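You operate a simulated robot arm through the tools that you are given. There is no shell and no other tool.

You are at the controls of a simulated robot arm. One attempt, no reset.

Task
Put things in order on the street end of the trestle bench. At the end: the green peg stands where the brown castor stood; the brown castor stands where the orange coral picnic tumbler stood; the orange coral picnic tumbler stands where the green gel pack stood; the green gel pack from the street end of the trestle bench is on the small saucer; whatever was shut is shut again. Leave all else as you found it, and nothing knocked over.

It is judged by the outcome, as a careful person would: the job done as asked, and still so three seconds after it is handed in. It fails if anything else is knocked over, pushed out of place, dropped, spilled or broken.

Robot
A 7-joint arm with a two-finger parallel gripper, fixed in place. Base frame: the origin is at the foot of the arm, x ahead of it, y to its left, z up; the work surface is at about z = 0. Units: mm, rad, N and s.
With the tool pointing down near the work surface it reaches from about 220 to 580 mm from the base axis. Its first joint turns from -1.152 to 1.152 rad. Payload 2.5 kg.
The TCP is the grasp point between the finger pads, 23 mm short of the fingertips. In the tool frame z runs along the fingers and y along their closing line. Largest opening 94 mm; finger width 38, thickness 10; the body of the gripper, 54 by 96 mm, starts 39 mm behind the TCP.
Orientation is that of the tool frame in the base frame, as a unit quaternion [x, y, z, w]. With the fingers straight down and closing along the base's y, the tool's x points along the base's -x, its y along +y and its z along -z.

Tools
- The arm moves only by the tool jog_arm. Its argument "plan" is a list that holds one entry, the list of rows, each a list of 7 numbers: the shift along the base's x, y, z in mm, then the turn, a rotation vector about the base's x, y, z in rad, then the gripper command, from -1 (fully open) to 1 (shut), values between in proportion. In form: [[[tx, ty, tz, ax, ay, az, claw], ...]]. A call has 1 to 20 rows; each row shifts and turns the commanded pose from where the row before left it. Each row takes 0.2 s and may step no farther than 50 mm and 0.15 rad from the row before; otherwise, or with a gripper value out of range, the whole call is refused. A pose out of reach is approached as far as the arm can. The call stops where the force on the tool passes 40 N (or 10 N more than at its start, if that is more) or the arm is blocked; 0.2 s more then pass. Each finger travels about 108 mm/s and halts on what it meets, pressing with about 29 N; the grip force reading is that of the motor and also rises with nothing between the fingers. The clock runs only during rows and for 0.2 s after the last one: add rows that do not move to give the fingers time. It gives the time, the measured TCP pose, the force on the tool (base axes), the opening and the grip force at its end, in the units of the frame above (readings bear some noise), with the torque about the TCP (base axes, N m) and any sound that the robot's microphone picked up.
- Cameras (640 x 400 px; columns grow to the right, rows downward): "scene" is fixed at [108.6, -403.6, 539.5]; the picture's right is [0.89, -0.45, 0.00], its down [-0.28, -0.55, -0.78] and it looks along [0.36, 0.70, -0.62] (base axes); focal length 364 px, centre (320, 200). "wrist" rides on the gripper at [86, 16, -74] in the tool frame; the picture's right is [-0.18, 0.98, 0.00], its down [-0.58, -0.11, -0.81] and it looks along [-0.79, -0.15, 0.59] (tool axes); focal length 243 px, centre (320, 200). There is no depth. A picture from a camera that has moved, and an enlarged one, comes with that camera's place and axes in the base frame and with its lens.
- capture(camera): a new picture of that camera. It takes no simulated time.
- enlarge(camera, box): a new picture of the part [left, top, right, bottom] of that camera's present view, enlarged. It takes no simulated time.
- sign_off(): hands the job in; it is judged then, once.

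Nothing tells you positions but the pictures and the camera data. Unless the task says otherwise, let go and move clear before handing in.

The tools are called after "Emit:" by a JSON object that holds its "fn" and its "kwargs". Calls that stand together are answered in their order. jog_arm: Moves the arm, as the interface text tells. Its arguments: {"type":"object","properties":{"plan":{"type":"array","items":{"type":"array","items":{"type":"array","items":{"type":"number"}}}}},"required":["plan"]} The other tools are called the same way: capture (camera) takes a picture; enlarge (camera, box) takes an enlarged picture of a part of a camera's view; sign_off () hands the job in.

At the start:

```text
time_s: 0.0
tcp_pos: [320.1, -24.1, 280.2]
tool_rot: [0.001, 1.0, 0.0, 0.0]
contact_force: [-0.1, 0.1, -0.2]
moment: [0.02, 0.0, 0.0]
grip_width: 93.8
gripper_force: 0.1
```

scene: 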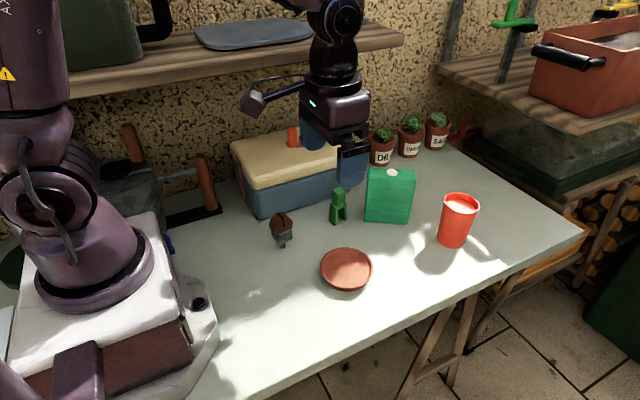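
wrist: 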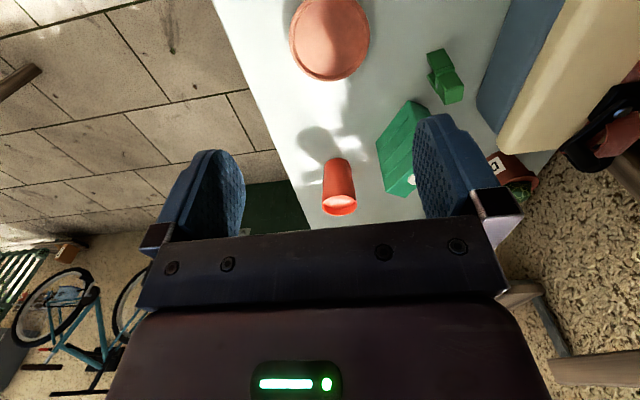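

I see a brown castor, a green peg, a green gel pack, an orange tumbler and a small saucer on the bench, with a cooler box behind. I'll take enlarged views first to locate everything.

Emit:
{"fn": "enlarge", "kwargs": {"camera": "scene", "box": [240, 140, 400, 240]}}

Emit:
{"fn": "enlarge", "kwargs": {"camera": "scene", "box": [340, 150, 500, 250]}}

Emit:
{"fn": "enlarge", "kwargs": {"camera": "scene", "box": [220, 200, 380, 300]}}

Emit:
{"fn": "enlarge", "kwargs": {"camera": "wrist", "box": [240, 0, 560, 220]}}

```text
4.00 times, centred on (320, 190) of scene
camera zoom: at [108.6, -403.6, 539.5], right [0.89, -0.45, 0.0], down [-0.28, -0.55, -0.78], along [0.36, 0.7, -0.62], focal length 1457 px, centre (320, 240)
```

zoom: 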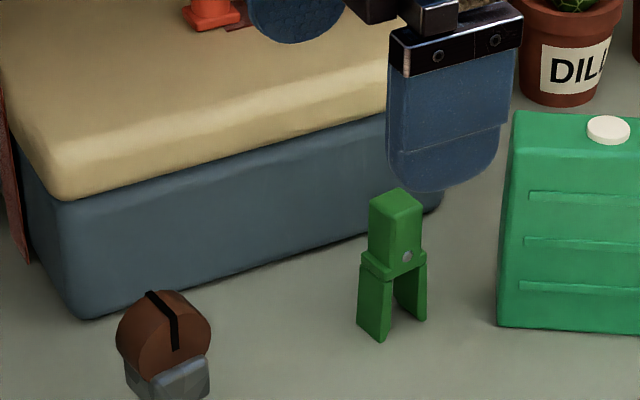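

```text
4.00 times, centred on (420, 200) of scene
camera zoom: at [108.6, -403.6, 539.5], right [0.89, -0.45, 0.0], down [-0.28, -0.55, -0.78], along [0.36, 0.7, -0.62], focal length 1457 px, centre (-80, 200)
```

zoom: 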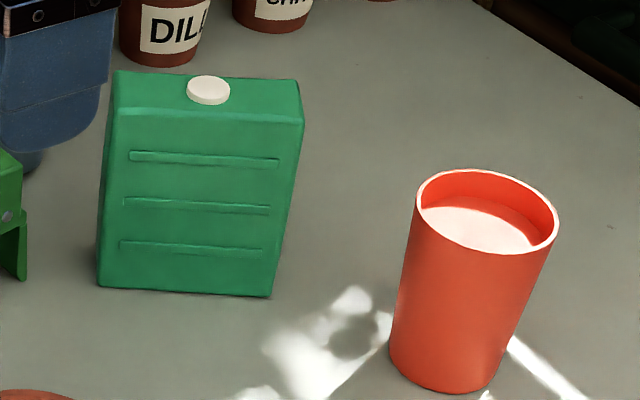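

```text
4.00 times, centred on (300, 250) of scene
camera zoom: at [108.6, -403.6, 539.5], right [0.89, -0.45, 0.0], down [-0.28, -0.55, -0.78], along [0.36, 0.7, -0.62], focal length 1457 px, centre (400, 0)
```

zoom: 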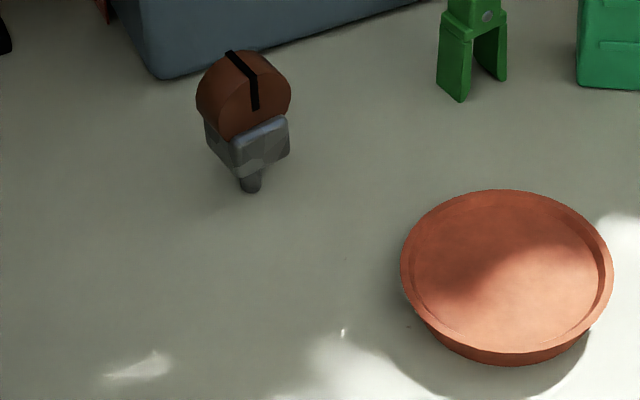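

```text
1.82 times, centred on (400, 110) of wrist
camera zoom: at [232.0, -8.4, 354.0], right [0.18, 0.98, 0.0], down [0.58, -0.11, 0.81], along [0.79, -0.15, -0.59], focal length 441 px, centre (174, 364)
```

zoom: 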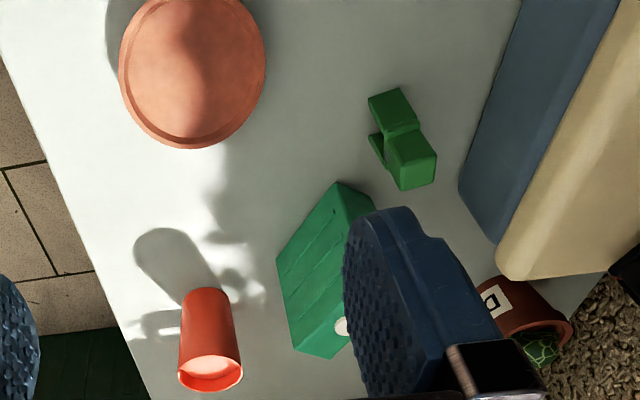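

The castor seems to stand on its narrow stem, and the tumbler seems to hold liquid. I'll zoom in further on each object to work out its shape.

Emit:
{"fn": "enlarge", "kwargs": {"camera": "scene", "box": [260, 200, 308, 260]}}

Emit:
{"fn": "enlarge", "kwargs": {"camera": "scene", "box": [320, 180, 368, 230]}}

Emit:
{"fn": "enlarge", "kwargs": {"camera": "scene", "box": [310, 235, 380, 300]}}

Emit:
{"fn": "enlarge", "kwargs": {"camera": "scene", "box": [430, 180, 490, 255]}}

Emit:
{"fn": "enlarge", "kwargs": {"camera": "scene", "box": [355, 155, 425, 230]}}

```text
6.67 times, centred on (284, 230) of scene
camera zoom: at [108.6, -403.6, 539.5], right [0.89, -0.45, 0.0], down [-0.28, -0.55, -0.78], along [0.36, 0.7, -0.62], focal length 2428 px, centre (560, 0)
```

zoom: 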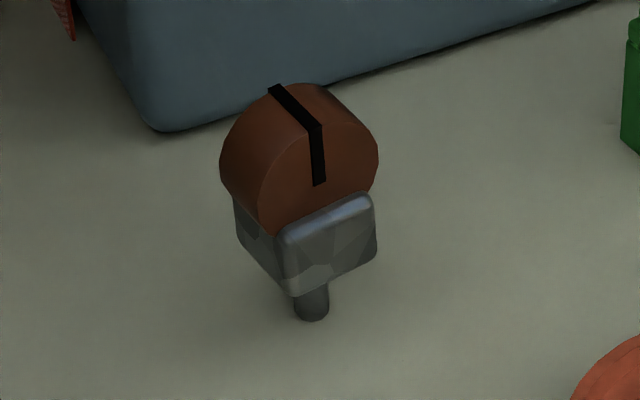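

```text
8.00 times, centred on (344, 205) of scene
camera zoom: at [108.6, -403.6, 539.5], right [0.89, -0.45, 0.0], down [-0.28, -0.55, -0.78], along [0.36, 0.7, -0.62], focal length 2914 px, centre (128, 160)
```

zoom: 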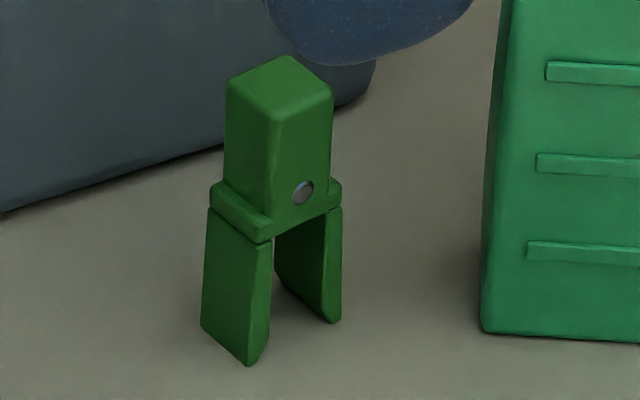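

```text
6.15 times, centred on (345, 268) of scene
camera zoom: at [108.6, -403.6, 539.5], right [0.89, -0.45, 0.0], down [-0.28, -0.55, -0.78], along [0.36, 0.7, -0.62], focal length 2242 px, centre (166, -215)
```

zoom: 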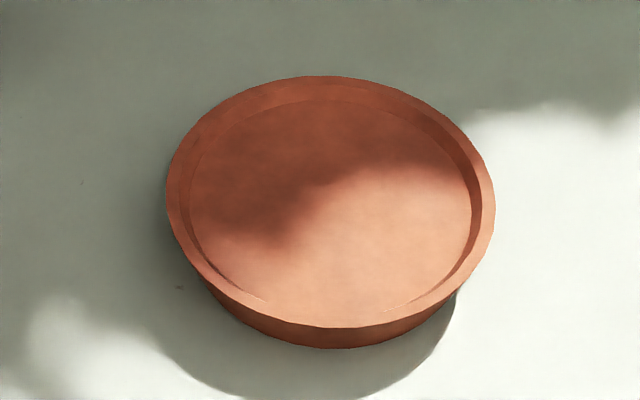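

```text
5.33 times, centred on (460, 218) of scene
camera zoom: at [108.6, -403.6, 539.5], right [0.89, -0.45, 0.0], down [-0.28, -0.55, -0.78], along [0.36, 0.7, -0.62], focal length 1943 px, centre (-427, 107)
```

zoom: 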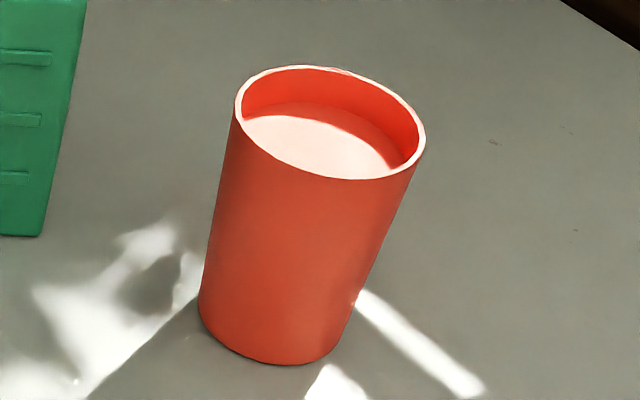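

```text
5.33 times, centred on (390, 192) of scene
camera zoom: at [108.6, -403.6, 539.5], right [0.89, -0.45, 0.0], down [-0.28, -0.55, -0.78], along [0.36, 0.7, -0.62], focal length 1943 px, centre (-53, 240)
```

zoom: 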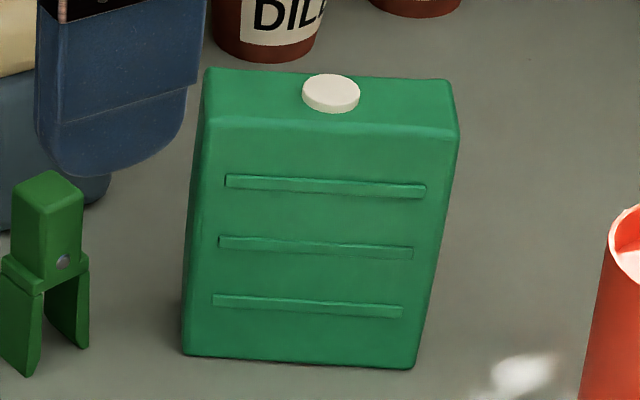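

Going by the pictures, the objects stand at about these (x, y) positions:
- **Castor:** (278, 102)
- **Peg:** (419, 121)
- **Pack:** (520, 82), turned about -32°
- **Tumbler:** (599, -40)
- **Saucer:** (361, -16)

The pack goes first. I'll move above it with the fingers turned across its thin side.

Emit:
{"fn": "jog_arm", "kwargs": {"plan": [[[40, 21, 0, 0, 0, -0.14, -1], [40, 21, 0, 0, 0, -0.14, -1], [40, 21, 0, 0, 0, -0.14, -1], [40, 21, -10, 0, 0, -0.14, -1], [39.5, 22, -20, 0, 0, 0, -1], [0, 0, 0, 0, 0, 0, -1]]]}}

```text
time_s: 1.4
tcp_pos: [521.1, 85.5, 251.2]
tool_rot: [0.277, 0.961, 0.001, 0.0]
contact_force: [0.2, 0.4, -0.9]
moment: [0.0, -0.01, -0.03]
grip_width: 94.0
gripper_force: 0.1
```

The arm is above the pack. I'll check the alignment from both cameras.

Emit:
{"fn": "capture", "kwargs": {"camera": "scene"}}

Emit:
{"fn": "capture", "kwargs": {"camera": "wrist"}}

Emit:
{"fn": "jog_arm", "kwargs": {"plan": [[[0, 0, 0, 0, 0, 0, -1]]]}}

```text
taken
```

scene: 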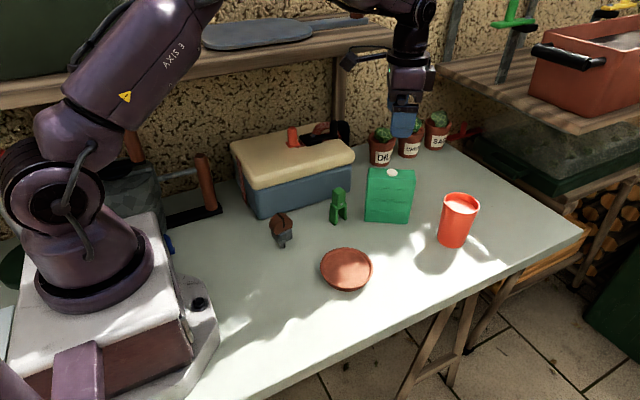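

```text
taken
camera wrist: at [454.8, 143.4, 325.8], right [0.68, 0.73, 0.0], down [0.44, -0.4, 0.81], along [0.59, -0.55, -0.59], focal length 243 px, centre (320, 200)
```

wrist: 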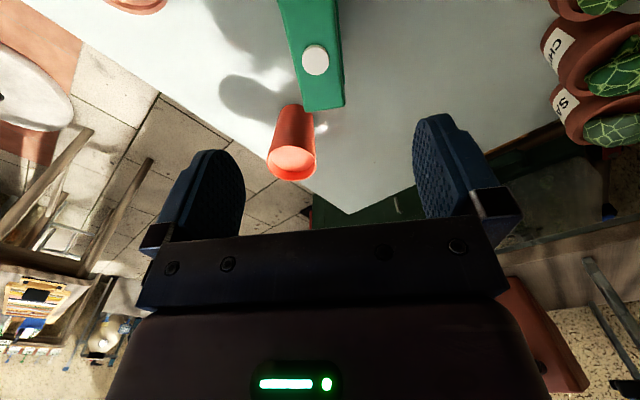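

```text
time_s: 1.8
tcp_pos: [520.4, 83.7, 251.8]
tool_rot: [0.276, 0.961, 0.0, 0.0]
contact_force: [0.3, -0.1, 0.2]
moment: [0.0, -0.02, 0.01]
grip_width: 94.1
gripper_force: 0.0
```

Emit:
{"fn": "enlarge", "kwargs": {"camera": "wrist", "box": [220, 0, 420, 125]}}

Emit:
{"fn": "enlarge", "kwargs": {"camera": "scene", "box": [340, 80, 480, 240]}}

```text
3.20 times, centred on (320, 62) of wrist
camera zoom: at [454.6, 143.1, 326.0], right [0.68, 0.74, 0.0], down [0.44, -0.4, 0.81], along [0.59, -0.55, -0.59], focal length 776 px, centre (320, 640)
```

zoom: 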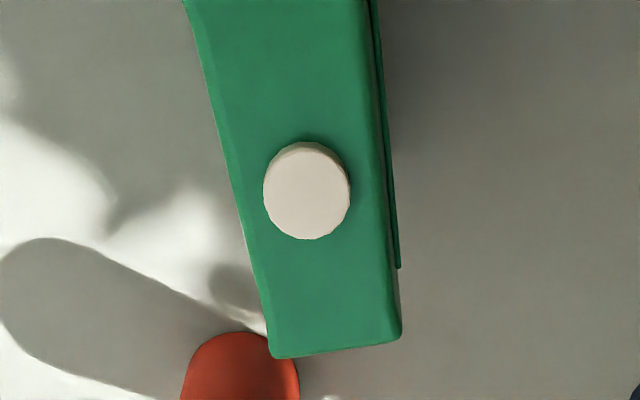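

```text
2.50 times, centred on (410, 160) of scene
camera zoom: at [108.6, -403.6, 539.5], right [0.89, -0.45, 0.0], down [-0.28, -0.55, -0.78], along [0.36, 0.7, -0.62], focal length 911 px, centre (95, 300)
```

zoom: 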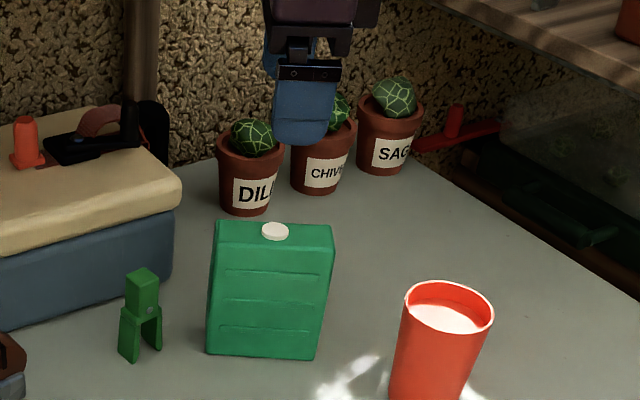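

The pack is centred near (518, 81). I'll shift a little, go down to about z = 92, and close the fingers on the pack.

Emit:
{"fn": "jog_arm", "kwargs": {"plan": [[[-2, -2, -30, 0, 0, 0, -1], [0, 0, -40, 0, 0, 0, -1], [0, 0, -40, 0, 0, 0, -1], [0, 0, -30, 0, 0, 0, -1], [0, 0, -19, 0, 0, 0, -1], [0, 0, 0, 0, 0, 0, -1]]]}}

Emit:
{"fn": "capture", "kwargs": {"camera": "scene"}}

Emit:
{"fn": "capture", "kwargs": {"camera": "wrist"}}

```text
time_s: 3.2
tcp_pos: [514.4, 82.7, 92.6]
tool_rot: [0.276, 0.961, 0.0, -0.001]
contact_force: [-0.1, 0.3, 0.2]
moment: [0.04, -0.03, -0.02]
grip_width: 93.8
gripper_force: 0.1
```

```text
taken
```

scene: 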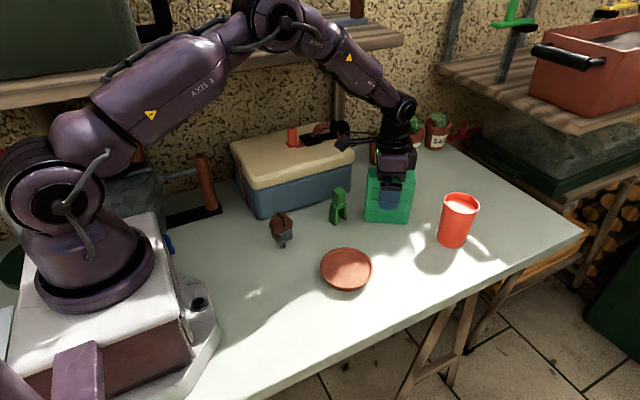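

```text
taken
camera wrist: at [448.7, 142.4, 167.0], right [0.68, 0.74, 0.0], down [0.43, -0.4, 0.81], along [0.59, -0.55, -0.59], focal length 243 px, centre (320, 200)
```

wrist: 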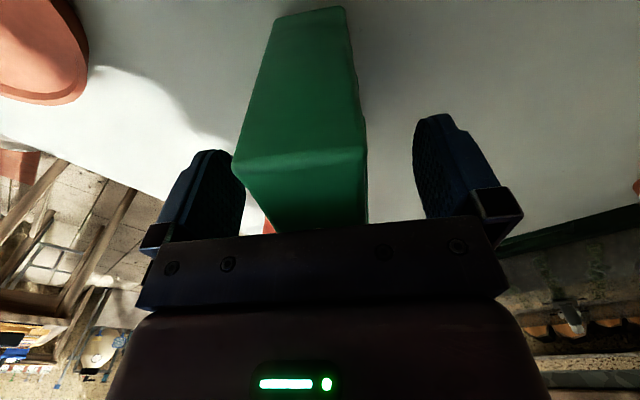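

The fingers straddle the pack and are centred across its thickness. Closing now.

Emit:
{"fn": "jog_arm", "kwargs": {"plan": [[[0, 0, 0, 0, 0, 0, 0.2], [0, 0, 0, 0, 0, 0, 1], [0, 0, 0, 0, 0, 0, 1], [0, 0, 0, 0, 0, 0, 1]]]}}

Emit:
{"fn": "capture", "kwargs": {"camera": "wrist"}}

```text
time_s: 4.2
tcp_pos: [514.5, 83.3, 93.9]
tool_rot: [0.275, 0.961, 0.0, 0.0]
contact_force: [0.9, 0.4, -0.5]
moment: [-0.01, -0.09, -0.03]
grip_width: 42.0
gripper_force: 29.8
```

```text
taken
camera wrist: at [448.7, 142.5, 167.3], right [0.68, 0.74, 0.0], down [0.44, -0.4, 0.81], along [0.59, -0.55, -0.59], focal length 243 px, centre (320, 200)
```

wrist: 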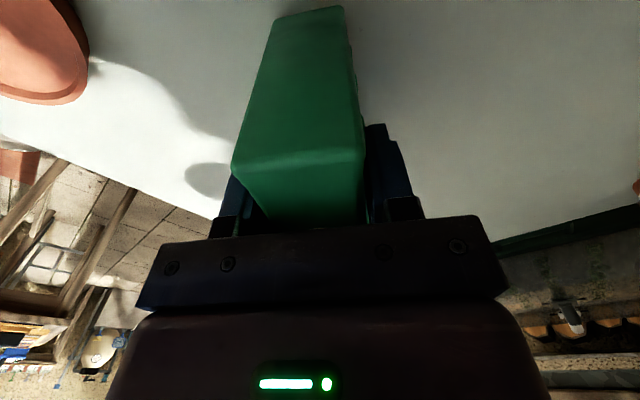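

The grip holds at 42 mm wide. I'll lift the pack gently and carry it towards the saucer at height.

Emit:
{"fn": "jog_arm", "kwargs": {"plan": [[[0, 0, 5, 0, 0, 0, 1], [0, 0, 15, 0, 0, 0, 1], [0, 0, 30, 0, 0, 0, 1], [0, 0, 30, 0, 0, 0, 1], [0, 0, 30, 0, 0, 0, 1], [0, 0, 0, 0, 0, 0, 1]]]}}

Emit:
{"fn": "capture", "kwargs": {"camera": "scene"}}

```text
time_s: 5.6
tcp_pos: [516.7, 81.0, 202.5]
tool_rot: [0.275, 0.962, 0.0, 0.0]
contact_force: [0.2, 0.4, -3.6]
moment: [0.0, 0.02, -0.02]
grip_width: 42.0
gripper_force: 29.3
```

```text
taken
```

scene: 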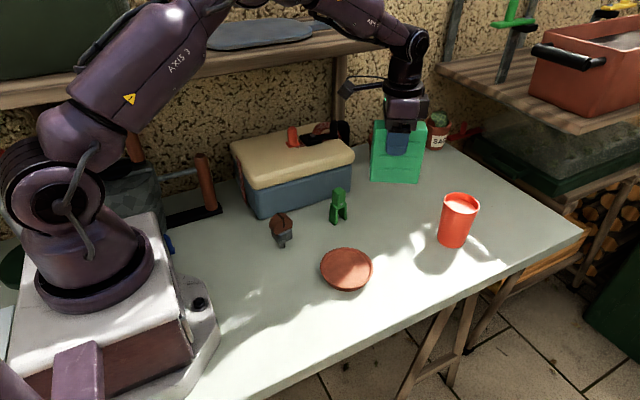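

The pack is lifted and weighs about 3.6 N. I'll carry it over the saucer.

Emit:
{"fn": "jog_arm", "kwargs": {"plan": [[[-10, -6, 0, 0, 0, 0, 1], [-20, -12, 0, 0, 0, 0, 1], [-25, -15, 0, 0, 0, 0, 1], [-25, -15, 0, 0, 0, 0, 1], [-25, -15, 0, 0, 0, 0, 1], [-25, -14, 0, 0, 0, 0, 1], [-20, -12, 0, 0, 0, 0, 1], [-10, -6, 0, 0, 0, 0, 1], [0, 0, -20, 0, 0, 0, 1], [0, 0, -20, 0, 0, 0, 1], [0, 0, 0, 0, 0, 0, 1]]]}}

Emit:
{"fn": "capture", "kwargs": {"camera": "scene"}}

Emit:
{"fn": "capture", "kwargs": {"camera": "wrist"}}

Emit:
{"fn": "enlarge", "kwargs": {"camera": "scene", "box": [280, 180, 420, 300]}}

```text
time_s: 8.0
tcp_pos: [357.4, -15.6, 161.4]
tool_rot: [0.275, 0.961, 0.0, 0.0]
contact_force: [0.6, -1.3, -3.2]
moment: [-0.01, 0.04, -0.04]
grip_width: 42.2
gripper_force: 29.0
```

```text
taken
```

scene: 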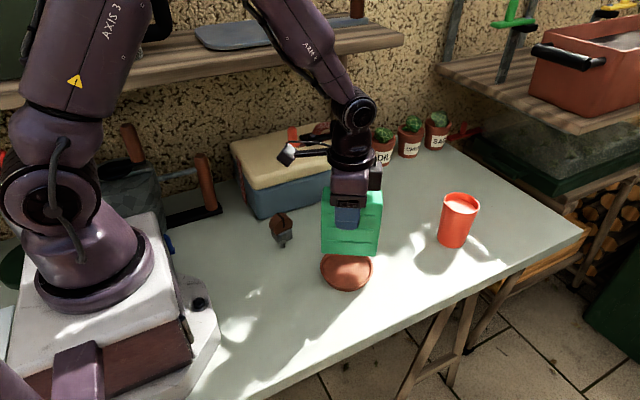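

```text
taken
camera wrist: at [291.4, 44.5, 234.7], right [0.68, 0.74, 0.0], down [0.44, -0.4, 0.81], along [0.59, -0.55, -0.59], focal length 243 px, centre (320, 200)
```

wrist: 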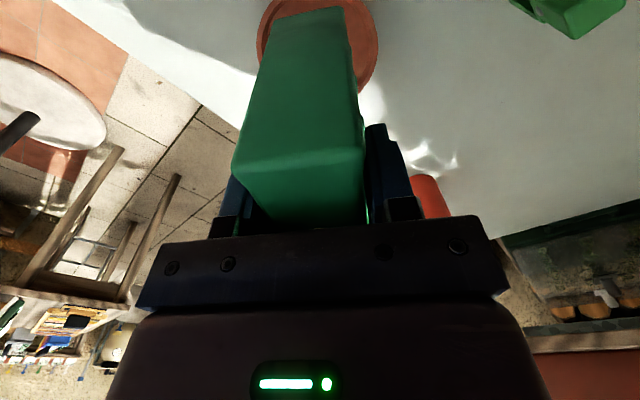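

```text
3.33 times, centred on (350, 240) of scene
camera zoom: at [108.6, -403.6, 539.4], right [0.89, -0.45, 0.0], down [-0.28, -0.55, -0.78], along [0.36, 0.7, -0.62], focal length 1214 px, centre (220, 67)
```

zoom: 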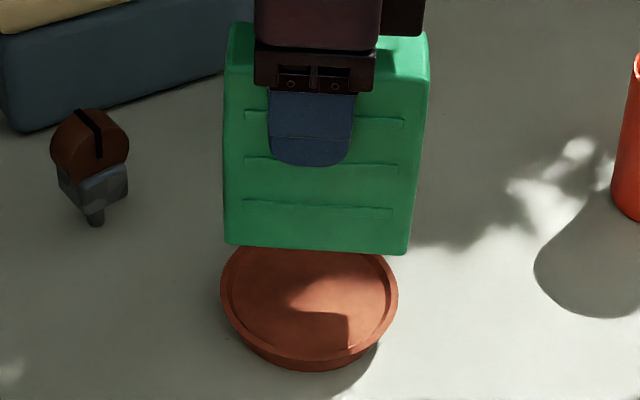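

The pack hangs over the saucer, about 3 mm off its centre. I'll correct that, come down most of the way and check again.

Emit:
{"fn": "jog_arm", "kwargs": {"plan": [[[-1, 3, -10, 0, 0, 0, 1], [0, 0, -15, 0, 0, 0, 1], [0, 0, -15, 0, 0, 0, 1], [0, 0, 0, 0, 0, 0, 1]]]}}

Emit:
{"fn": "enlarge", "kwargs": {"camera": "scene", "box": [280, 200, 420, 300]}}

Emit:
{"fn": "capture", "kwargs": {"camera": "wrist"}}

```text
time_s: 9.0
tcp_pos: [355.6, -12.2, 120.5]
tool_rot: [0.276, 0.961, 0.0, 0.0]
contact_force: [0.1, 0.7, -3.4]
moment: [0.03, 0.01, 0.01]
grip_width: 42.0
gripper_force: 28.7
```

```text
4.00 times, centred on (350, 250) of scene
camera zoom: at [108.6, -403.6, 539.4], right [0.89, -0.45, 0.0], down [-0.28, -0.55, -0.78], along [0.36, 0.7, -0.62], focal length 1457 px, centre (200, 0)
```

zoom: 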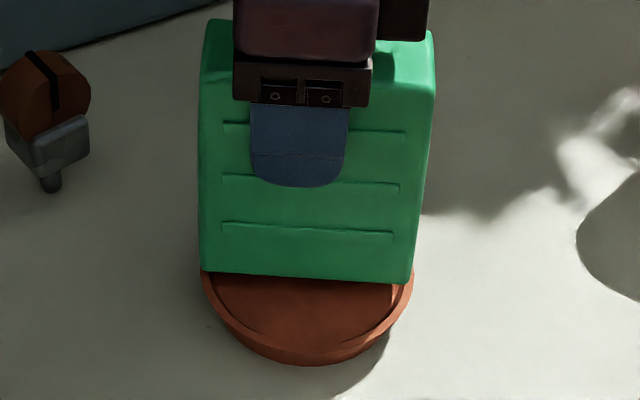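

```text
taken
camera wrist: at [290.0, 47.0, 195.2], right [0.68, 0.74, 0.0], down [0.44, -0.4, 0.81], along [0.59, -0.55, -0.59], focal length 243 px, centre (320, 200)
```

wrist: 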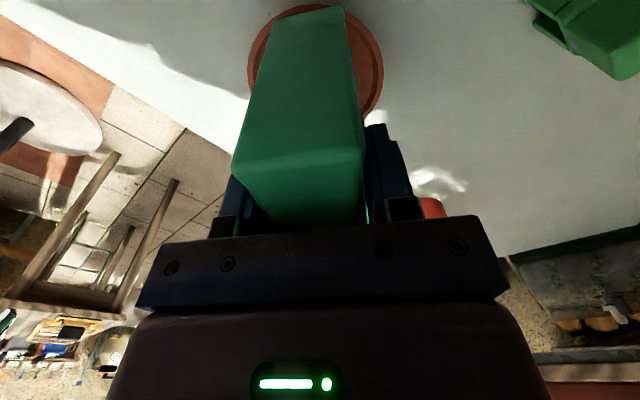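

The pack is centred over the saucer with its bottom at about z = 28. I'll lower it in small steps and watch the force.

Emit:
{"fn": "jog_arm", "kwargs": {"plan": [[[0, 0, -4, 0, 0, 0, 1], [0, 0, -4, 0, 0, 0, 1], [0, 0, 0, 0, 0, 0, 1]]]}}

Emit:
{"fn": "jog_arm", "kwargs": {"plan": [[[0, 0, -2, 0, 0, 0, 1], [0, 0, 0, 0, 0, 0, 1]]]}}

Emit:
{"fn": "jog_arm", "kwargs": {"plan": [[[0, 0, -2, 0, 0, 0, 1], [0, 0, 0, 0, 0, 0, 1]]]}}

```text
time_s: 9.8
tcp_pos: [355.0, -11.4, 113.4]
tool_rot: [0.275, 0.961, 0.001, 0.001]
contact_force: [-0.2, -0.3, -3.2]
moment: [-0.01, 0.02, 0.0]
grip_width: 42.0
gripper_force: 29.1
```

```text
time_s: 10.4
tcp_pos: [357.2, -11.6, 111.6]
tool_rot: [0.275, 0.961, 0.0, 0.0]
contact_force: [0.0, 0.3, -4.0]
moment: [0.02, 0.0, 0.02]
grip_width: 41.9
gripper_force: 29.0
```

```text
time_s: 11.0
tcp_pos: [357.2, -11.5, 109.1]
tool_rot: [0.276, 0.961, -0.001, 0.0]
contact_force: [-0.6, 0.4, -3.8]
moment: [-0.01, 0.0, -0.01]
grip_width: 42.0
gripper_force: 28.8
```

Emit:
{"fn": "enlarge", "kwargs": {"camera": "scene", "box": [310, 230, 390, 300]}}

Emit:
{"fn": "jog_arm", "kwargs": {"plan": [[[0, 0, -1.5, 0, 0, 0, 1], [0, 0, 0, 0, 0, 0, 1]]]}}

Emit:
{"fn": "jog_arm", "kwargs": {"plan": [[[0, 0, -1.5, 0, 0, 0, 1], [0, 0, 0, 0, 0, 0, 1]]]}}

```text
5.71 times, centred on (350, 265) of scene
camera zoom: at [108.6, -403.6, 539.4], right [0.89, -0.45, 0.0], down [-0.28, -0.55, -0.78], along [0.36, 0.7, -0.62], focal length 2082 px, centre (149, -171)
```

zoom: 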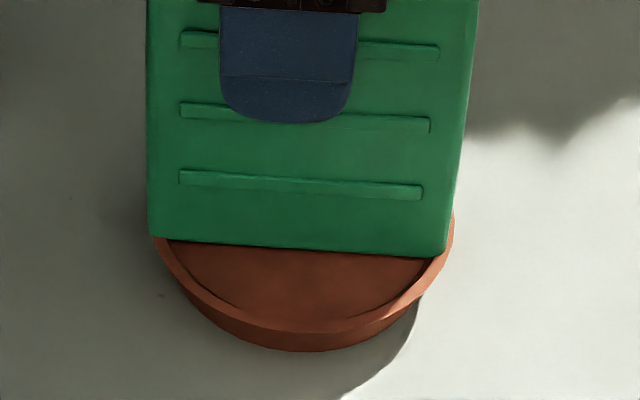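

```text
time_s: 11.6
tcp_pos: [357.8, -11.3, 109.4]
tool_rot: [0.276, 0.961, 0.0, 0.001]
contact_force: [-4.0, -1.4, 20.3]
moment: [-0.21, 0.15, 0.03]
grip_width: 42.0
gripper_force: 29.3
```

```text
time_s: 12.2
tcp_pos: [357.1, -11.2, 107.1]
tool_rot: [0.275, 0.961, 0.0, 0.002]
contact_force: [0.5, -2.4, 20.4]
moment: [-0.27, -0.06, -0.03]
grip_width: 41.9
gripper_force: 29.1
```

The pack has touched the saucer and the force reads about 20 N. I'll ease off slightly and look before releasing.

Emit:
{"fn": "jog_arm", "kwargs": {"plan": [[[0, 0, 1, 0, 0, 0, 1], [0, 0, 0, 0, 0, 0, 1]]]}}

Emit:
{"fn": "enlarge", "kwargs": {"camera": "scene", "box": [310, 220, 400, 300]}}

Emit:
{"fn": "enlarge", "kwargs": {"camera": "wrist", "box": [200, 0, 420, 200]}}

```text
time_s: 12.8
tcp_pos: [356.6, -11.1, 105.7]
tool_rot: [0.277, 0.961, 0.0, 0.0]
contact_force: [4.3, -4.4, 10.2]
moment: [-0.5, -0.61, -0.05]
grip_width: 42.1
gripper_force: 29.3
```

```text
5.00 times, centred on (355, 260) of scene
camera zoom: at [108.6, -403.6, 539.5], right [0.89, -0.45, 0.0], down [-0.28, -0.55, -0.78], along [0.36, 0.7, -0.62], focal length 1821 px, centre (145, -100)
```

zoom: 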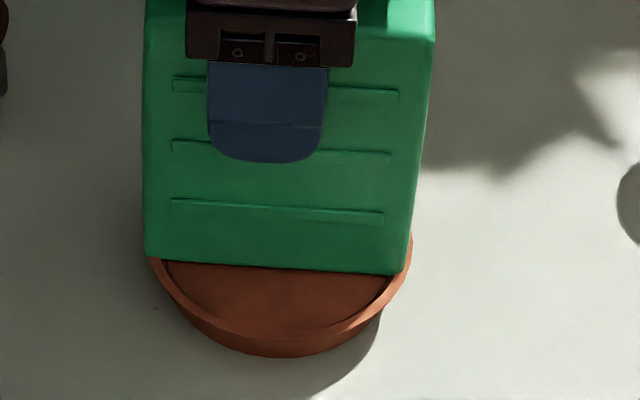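

```text
2.00 times, centred on (310, 100) of wrist
camera zoom: at [290.5, 47.7, 180.5], right [0.68, 0.73, 0.0], down [0.43, -0.4, 0.81], along [0.59, -0.55, -0.59], focal length 485 px, centre (340, 400)
```

zoom: 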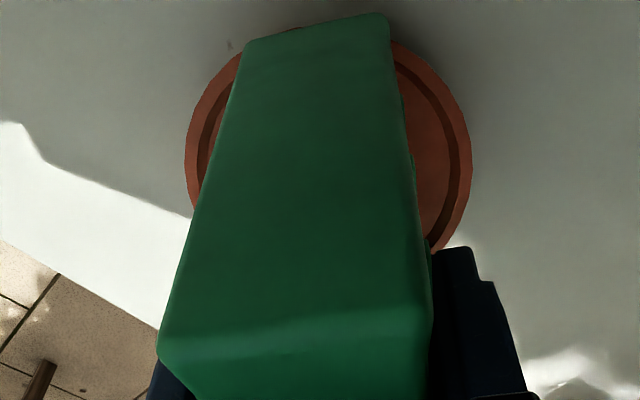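

Emit:
{"fn": "jog_arm", "kwargs": {"plan": [[[0, 0, 0.7, 0, 0, 0, 1], [0, 0, 0, 0, 0, 0, 1], [0, 0, 0, 0, 0, 0, 1]]]}}

```text
time_s: 13.6
tcp_pos: [355.7, -11.8, 107.8]
tool_rot: [0.275, 0.961, -0.001, -0.001]
contact_force: [0.6, 0.4, -3.6]
moment: [-0.02, 0.02, 0.03]
grip_width: 41.9
gripper_force: 28.8
```

Emit:
{"fn": "jog_arm", "kwargs": {"plan": [[[0, 0, -0.4, 0, 0, 0, 1], [0, 0, 0, 0, 0, 0, 1]]]}}

```text
time_s: 14.2
tcp_pos: [356.8, -10.8, 107.4]
tool_rot: [0.276, 0.961, 0.001, 0.0]
contact_force: [-0.1, 0.2, -4.0]
moment: [0.01, 0.03, 0.01]
grip_width: 41.8
gripper_force: 28.6
```

Emit:
{"fn": "jog_arm", "kwargs": {"plan": [[[0, 0, -0.4, 0, 0, 0, 1], [0, 0, 0, 0, 0, 0, 1]]]}}

```text
time_s: 14.8
tcp_pos: [357.2, -12.6, 108.0]
tool_rot: [0.276, 0.961, 0.0, 0.0]
contact_force: [-0.5, -0.1, -2.5]
moment: [0.05, 0.03, -0.01]
grip_width: 41.5
gripper_force: 28.9
```

The pack is barely touching the saucer. I'll release slowly.

Emit:
{"fn": "jog_arm", "kwargs": {"plan": [[[0, 0, 0, 0, 0, 0, 0.06], [0, 0, 0, 0, 0, 0, 0.0], [0, 0, 0, 0, 0, 0, -0.1], [0, 0, 0, 0, 0, 0, -0.3], [0, 0, 0, 0, 0, 0, -0.6], [0, 0, 0, 0, 0, 0, -0.6]]]}}

Emit:
{"fn": "enlarge", "kwargs": {"camera": "scene", "box": [300, 160, 420, 300]}}

Emit:
{"fn": "capture", "kwargs": {"camera": "wrist"}}

```text
time_s: 16.2
tcp_pos: [356.6, -12.1, 107.4]
tool_rot: [0.275, 0.961, 0.0, 0.0]
contact_force: [-0.3, -0.5, -0.5]
moment: [-0.02, -0.02, 0.0]
grip_width: 75.2
gripper_force: 0.0
```

```text
2.86 times, centred on (360, 230) of scene
camera zoom: at [108.6, -403.6, 539.5], right [0.89, -0.45, 0.0], down [-0.28, -0.55, -0.78], along [0.36, 0.7, -0.62], focal length 1041 px, centre (206, 114)
```

zoom: 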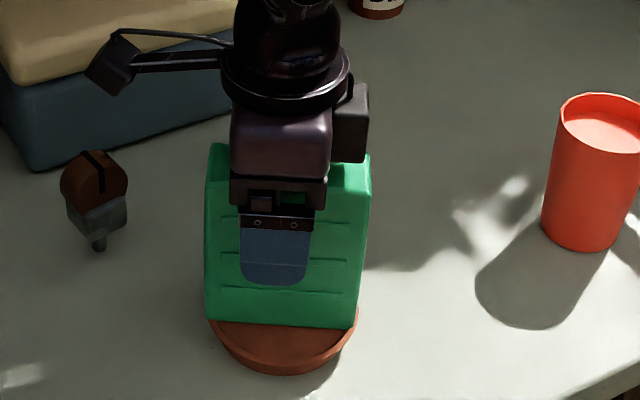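

```text
taken
camera wrist: at [290.4, 47.0, 180.9], right [0.68, 0.74, 0.0], down [0.44, -0.4, 0.81], along [0.59, -0.55, -0.59], focal length 243 px, centre (320, 200)
```

wrist: 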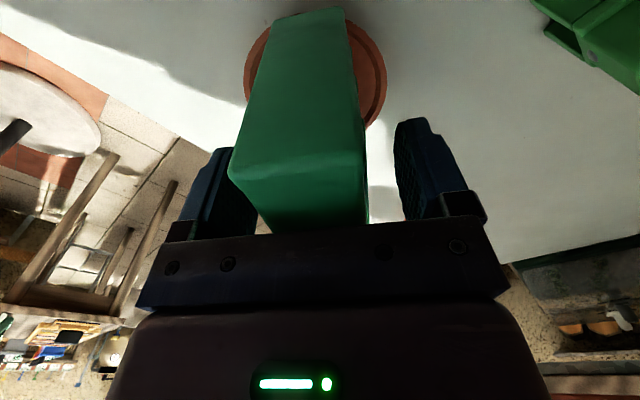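

The pack now stands on the saucer by itself. I'll open fully, lift clear and turn back, then move toward the tumbler at height to test the reach.

Emit:
{"fn": "jog_arm", "kwargs": {"plan": [[[0, 0, 0, 0, 0, 0, -1], [0, 0, 20, 0, 0, 0, -1], [0, 0, 40, 0, 0, 0, -1], [0, 0, 45, 0, 0, 0, -1], [0, 0, 40, 0, 0, 0, -1], [30, -4, 0, 0, 0, 0.14, -1], [45, -6, 0, 0, 0, 0.14, -1], [45, -6, 0, 0, 0, 0.14, -1], [45, -6, 0, 0, 0, 0.14, -1], [40, -4, 0, 0, 0, 0, -1], [36, -2, -40, 0, 0, 0, -1], [0, 0, 0, 0, 0, 0, -1]]]}}

Emit:
{"fn": "capture", "kwargs": {"camera": "scene"}}

Emit:
{"fn": "capture", "kwargs": {"camera": "wrist"}}

```text
refused: row 11 steps farther than a row can; nothing moved
```

```text
taken
```

scene: 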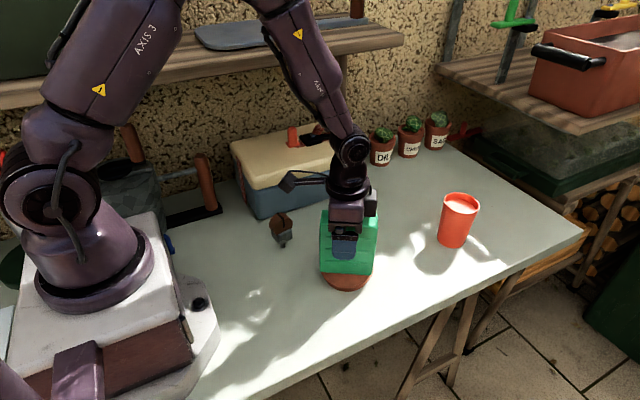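

```text
taken
camera wrist: at [290.4, 47.0, 180.9], right [0.68, 0.74, 0.0], down [0.44, -0.4, 0.81], along [0.59, -0.55, -0.59], focal length 243 px, centre (320, 200)
```

wrist: 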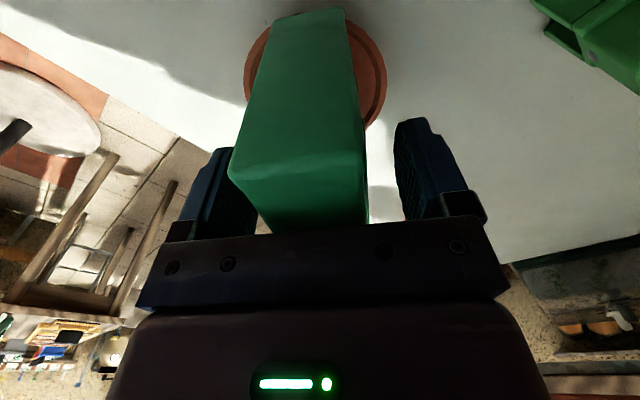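

One row was too long, so the whole plan was refused and nothing moved. I'll redo it with shorter steps.

Emit:
{"fn": "jog_arm", "kwargs": {"plan": [[[0, 0, 0, 0, 0, 0, -1], [0, 0, 20, 0, 0, 0, -1], [0, 0, 40, 0, 0, 0, -1], [0, 0, 45, 0, 0, 0, -1], [0, 0, 40, 0, 0, 0, -1], [30, -4, 0, 0, 0, 0.14, -1], [45, -6, 0, 0, 0, 0.14, -1], [45, -6, 0, 0, 0, 0.14, -1], [40, -6, 0, 0, 0, 0.14, -1], [35, -4, -15, 0, 0, 0, -1], [0, -2, -25, 0, 0, 0, -1], [0, 0, 0, 0, 0, 0, -1]]]}}

Emit:
{"fn": "capture", "kwargs": {"camera": "scene"}}

Emit:
{"fn": "capture", "kwargs": {"camera": "wrist"}}

```text
time_s: 18.8
tcp_pos: [551.2, -41.6, 210.0]
tool_rot: [-0.002, 1.0, 0.001, 0.001]
contact_force: [-0.1, 0.7, -0.1]
moment: [-0.01, -0.02, 0.02]
grip_width: 94.1
gripper_force: 0.0
```

```text
taken
```

scene: 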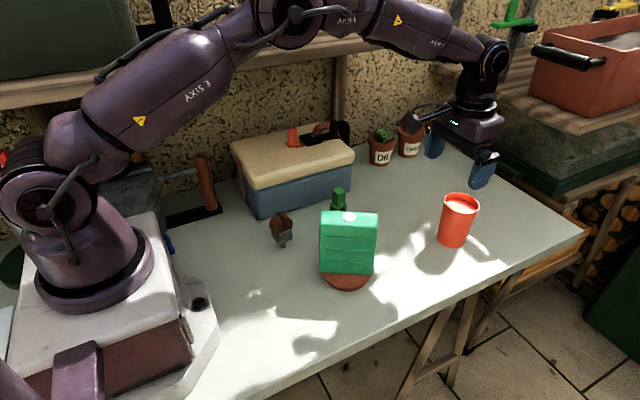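

```text
taken
camera wrist: at [463.4, -25.9, 284.1], right [0.18, 0.98, 0.0], down [0.58, -0.11, 0.81], along [0.79, -0.15, -0.59], focal length 243 px, centre (320, 200)
```

wrist: 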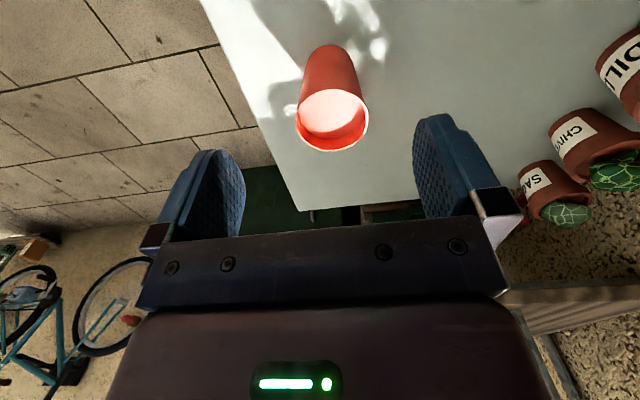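

The pack stands well on the saucer. I'll enlarge the wrist view to measure the tumbler more exactly.

Emit:
{"fn": "enlarge", "kwargs": {"camera": "wrist", "box": [270, 20, 400, 170]}}

Emit:
{"fn": "enlarge", "kwargs": {"camera": "scene", "box": [310, 200, 400, 300]}}

```text
2.67 times, centred on (335, 95) of wrist
camera zoom: at [463.4, -25.9, 284.1], right [0.18, 0.98, 0.0], down [0.58, -0.11, 0.81], along [0.79, -0.15, -0.59], focal length 647 px, centre (280, 480)
```

zoom: 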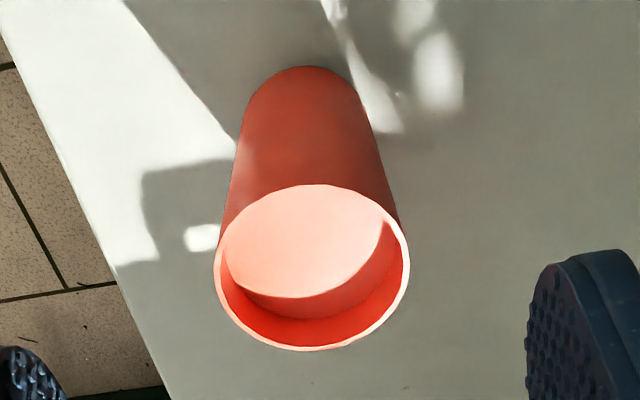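

```text
4.00 times, centred on (355, 250) of scene
camera zoom: at [108.6, -403.6, 539.5], right [0.89, -0.45, 0.0], down [-0.28, -0.55, -0.78], along [0.36, 0.7, -0.62], focal length 1457 px, centre (180, 0)
```

zoom: 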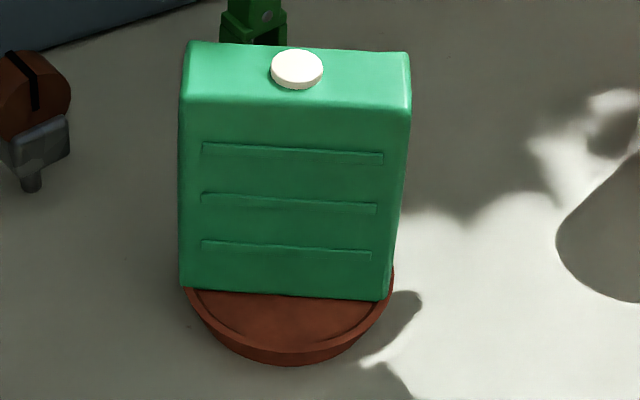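

The tumbler is at about (598, -40), with its rim about 66 mm wide at z ≈ 100. I'll test the reach there with the tool vertical, still well above it.

Emit:
{"fn": "jog_arm", "kwargs": {"plan": [[[24, 1, -15, 0, 0, 0, -1], [23, 1, -15, 0, 0, 0, -1], [0, 0, 0, 0, 0, 0, -1], [0, 0, 0, 0, 0, 0, -1]]]}}

```text
time_s: 19.8
tcp_pos: [598.3, -38.0, 180.1]
tool_rot: [0.0, 1.0, -0.001, 0.0]
contact_force: [0.4, -0.4, 0.0]
moment: [0.0, -0.02, 0.01]
grip_width: 94.0
gripper_force: 0.1
```

Emit:
{"fn": "jog_arm", "kwargs": {"plan": [[[0, -1, -20, 0, 0, 0, -1], [0, 0, -20, 0, 0, 0, -1], [0, 0, -10, 0, 0, 0, -1], [0, 0, 0, 0, 0, 0, -1]]]}}

Emit:
{"fn": "capture", "kwargs": {"camera": "wrist"}}

Emit:
{"fn": "enlarge", "kwargs": {"camera": "scene", "box": [390, 120, 530, 260]}}

```text
time_s: 20.8
tcp_pos: [598.8, -39.2, 131.1]
tool_rot: [0.0, 1.0, 0.0, -0.001]
contact_force: [-0.1, -0.5, 0.5]
moment: [-0.01, -0.01, 0.01]
grip_width: 94.0
gripper_force: 0.1
```

```text
taken
camera wrist: at [511.4, -23.5, 205.1], right [0.18, 0.98, 0.0], down [0.58, -0.11, 0.81], along [0.79, -0.15, -0.59], focal length 243 px, centre (320, 200)
```

wrist: 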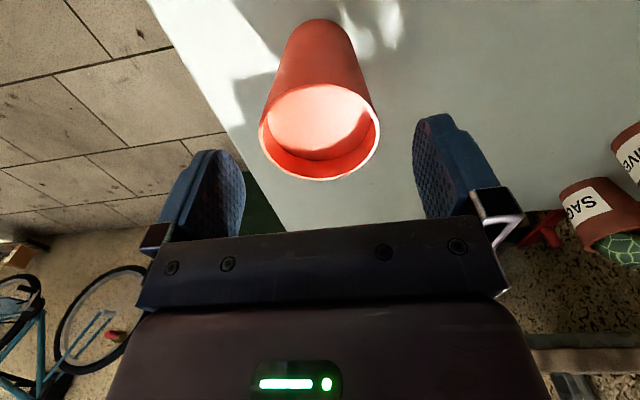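

```text
2.86 times, centred on (460, 190) of scene
camera zoom: at [108.6, -403.6, 539.5], right [0.89, -0.45, 0.0], down [-0.28, -0.55, -0.78], along [0.36, 0.7, -0.62], focal length 1041 px, centre (-80, 229)
```

zoom: 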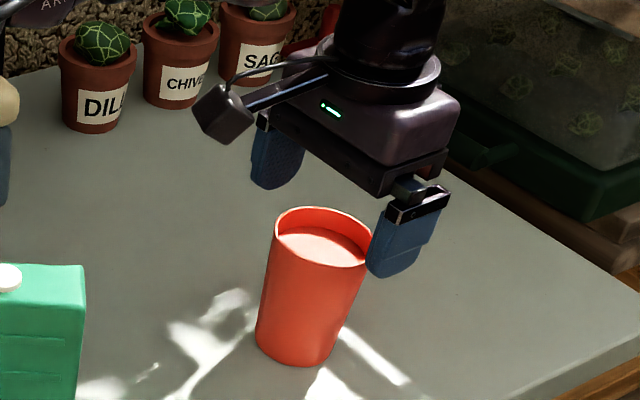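

Vertical reach works here, and the fingers straddle the tumbler evenly. I'll go down to about z = 73 in stages.

Emit:
{"fn": "jog_arm", "kwargs": {"plan": [[[-0.5, -0.5, -15, 0, 0, 0, -1], [0, 0, -15, 0, 0, 0, -1], [0, 0, 0, 0, 0, 0, -1]]]}}

Emit:
{"fn": "jog_arm", "kwargs": {"plan": [[[0, 0, -15, 0, 0, 0, -1], [0, 0, -12, 0, 0, 0, -1], [0, 0, 0, 0, 0, 0, -1]]]}}

Emit:
{"fn": "enlarge", "kwargs": {"camera": "scene", "box": [390, 120, 530, 260]}}

Emit:
{"fn": "capture", "kwargs": {"camera": "wrist"}}

```text
time_s: 21.6
tcp_pos: [599.2, -39.4, 101.7]
tool_rot: [0.0, 1.0, 0.0, 0.0]
contact_force: [-0.1, -0.6, 0.0]
moment: [0.02, 0.0, 0.0]
grip_width: 94.0
gripper_force: 0.1
```

```text
time_s: 22.4
tcp_pos: [596.1, -39.7, 75.2]
tool_rot: [0.0, 1.0, 0.0, 0.0]
contact_force: [0.4, 0.2, -0.5]
moment: [0.0, 0.02, 0.0]
grip_width: 94.0
gripper_force: 0.0
```

```text
2.86 times, centred on (460, 190) of scene
camera zoom: at [108.6, -403.6, 539.5], right [0.89, -0.45, 0.0], down [-0.28, -0.55, -0.78], along [0.36, 0.7, -0.62], focal length 1041 px, centre (-80, 229)
```

zoom: 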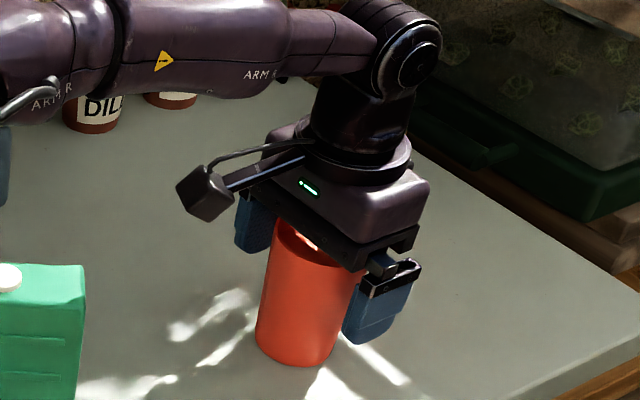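

```text
taken
camera wrist: at [509.4, -24.8, 148.9], right [0.18, 0.98, 0.0], down [0.58, -0.11, 0.81], along [0.79, -0.15, -0.59], focal length 243 px, centre (320, 200)
```

wrist: 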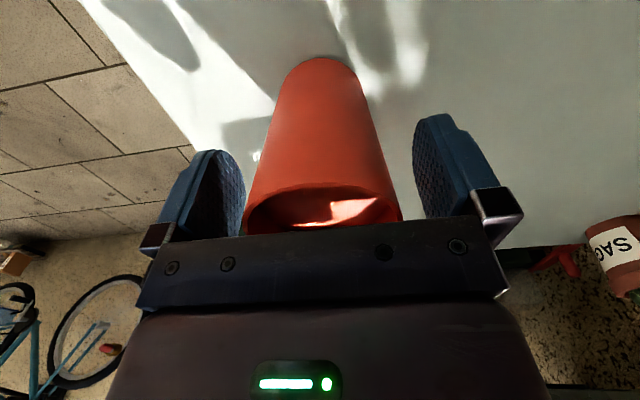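

The arm reached the grip height. I'll go a few mm lower and close gently.

Emit:
{"fn": "jog_arm", "kwargs": {"plan": [[[0, 0, -4, 0, 0, 0, -0.6], [0, 0, 0, 0, 0, 0, -0.4], [0, 0, 0, 0, 0, 0, -0.3], [0, 0, 0, 0, 0, 0, 0.2], [0, 0, 0, 0, 0, 0, 1], [0, 0, 0, 0, 0, 0, 1]]]}}

Emit:
{"fn": "capture", "kwargs": {"camera": "wrist"}}

Emit:
{"fn": "enlarge", "kwargs": {"camera": "scene", "box": [390, 120, 530, 260]}}

```text
time_s: 23.8
tcp_pos: [595.8, -42.1, 70.6]
tool_rot: [0.001, 1.0, 0.0, 0.0]
contact_force: [0.4, -0.6, 0.3]
moment: [-0.03, 0.01, 0.01]
grip_width: 62.5
gripper_force: 29.5
```

```text
taken
camera wrist: at [508.7, -25.4, 144.9], right [0.18, 0.98, 0.0], down [0.58, -0.11, 0.81], along [0.79, -0.15, -0.59], focal length 243 px, centre (320, 200)
```

wrist: 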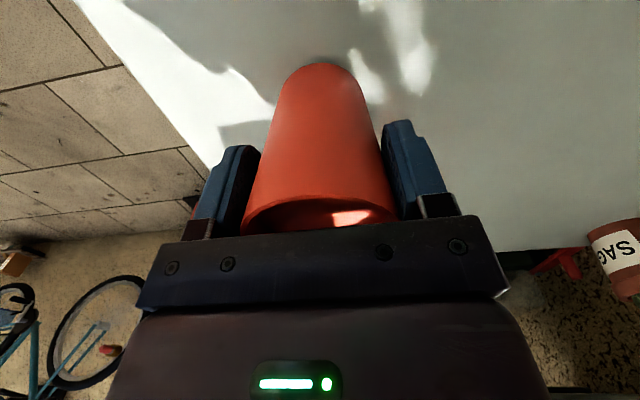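

```text
2.86 times, centred on (460, 190) of scene
camera zoom: at [108.6, -403.6, 539.5], right [0.89, -0.45, 0.0], down [-0.28, -0.55, -0.78], along [0.36, 0.7, -0.62], focal length 1041 px, centre (-80, 229)
```

zoom: 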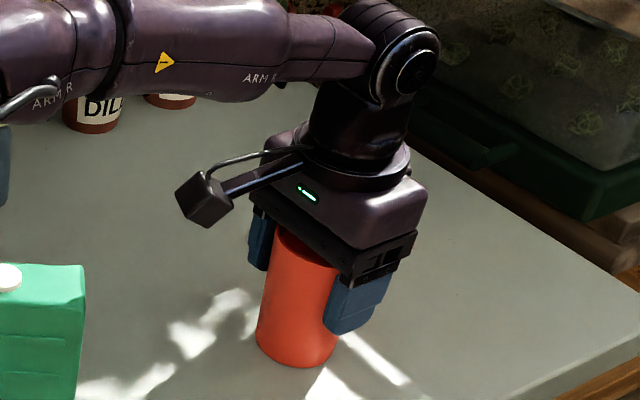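

The tumbler is gripped at 62.5 mm. I'll lift it slowly and check.

Emit:
{"fn": "jog_arm", "kwargs": {"plan": [[[0, 0, 2, 0, 0, 0, 1], [0, 0, 4, 0, 0, 0, 1], [0, 0, 7, 0, 0, 0, 1], [0, 0, 9, 0, 0, 0, 1], [0, 0, 9, 0, 0, 0, 1], [0, 0, 6, 0, 0, 0, 1], [0, 0, 3, 0, 0, 0, 1], [0, 0, 0, 0, 0, 0, 1]]]}}

Emit:
{"fn": "enlarge", "kwargs": {"camera": "scene", "box": [390, 120, 530, 260]}}

```text
time_s: 25.6
tcp_pos: [597.3, -39.1, 112.1]
tool_rot: [-0.001, 1.0, -0.001, 0.0]
contact_force: [-0.5, -0.4, -0.7]
moment: [-0.01, 0.03, -0.02]
grip_width: 62.4
gripper_force: 29.0
```

```text
2.86 times, centred on (460, 190) of scene
camera zoom: at [108.6, -403.6, 539.5], right [0.89, -0.45, 0.0], down [-0.28, -0.55, -0.78], along [0.36, 0.7, -0.62], focal length 1041 px, centre (-80, 229)
```

zoom: 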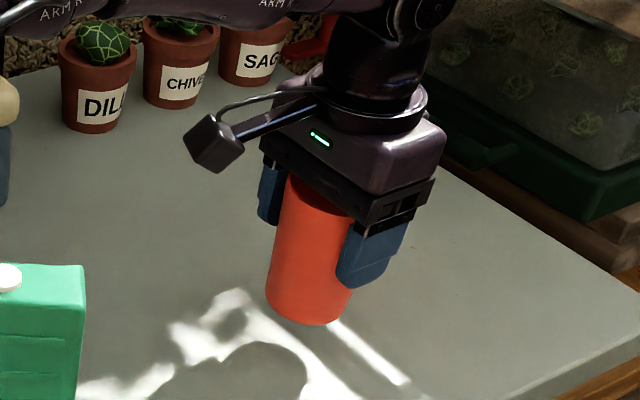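

The tumbler lifted cleanly and stayed upright. I'll carry it smoothly to where the pack stood, at (518, 81).

Emit:
{"fn": "jog_arm", "kwargs": {"plan": [[[-2, 3, 0, 0, 0, 0, 1], [-4, 6, 0, 0, 0, 0, 1], [-7, 10.5, 0, 0, 0, 0, 1], [-9, 13.5, 0, 0, 0, 0, 1], [-9, 13.5, 0, 0, 0, 0, 1], [-9, 13.5, 0, 0, 0, 0, 1], [-9, 13.5, 0, 0, 0, 0, 1], [-9, 13.5, 0, 0, 0, 0, 1], [-9, 13.5, 0, 0, 0, 0, 1], [-6, 9.5, 0, 0, 0, 0, 1], [-4, 6.5, 0, 0, 0, 0, 1], [-2, 3, 0, 0, 0, 0, 1], [0, 0, 0, 0, 0, 0, 1]]]}}

Emit:
{"fn": "enlarge", "kwargs": {"camera": "scene", "box": [310, 100, 490, 260]}}

Emit:
{"fn": "capture", "kwargs": {"camera": "wrist"}}

```text
time_s: 28.4
tcp_pos: [517.4, 81.2, 110.8]
tool_rot: [0.0, 1.0, 0.0, 0.0]
contact_force: [0.9, 0.1, -0.2]
moment: [0.0, 0.02, 0.01]
grip_width: 62.9
gripper_force: 29.0
```

```text
2.50 times, centred on (400, 180) of scene
camera zoom: at [108.6, -403.6, 539.5], right [0.89, -0.45, 0.0], down [-0.28, -0.55, -0.78], along [0.36, 0.7, -0.62], focal length 911 px, centre (120, 250)
```

zoom: 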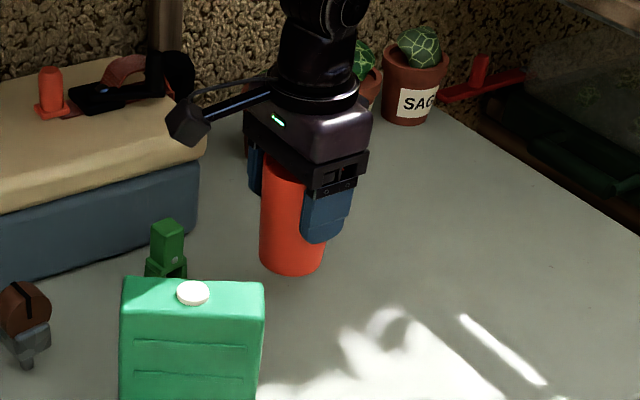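

```text
taken
camera wrist: at [430.3, 96.6, 184.4], right [0.18, 0.98, 0.0], down [0.58, -0.11, 0.81], along [0.79, -0.15, -0.59], focal length 243 px, centre (320, 200)
```

wrist: 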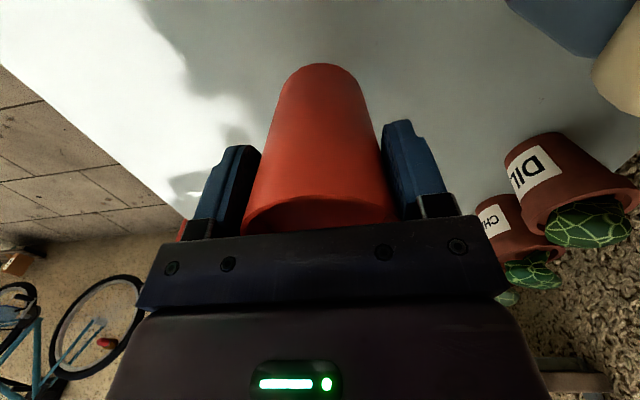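

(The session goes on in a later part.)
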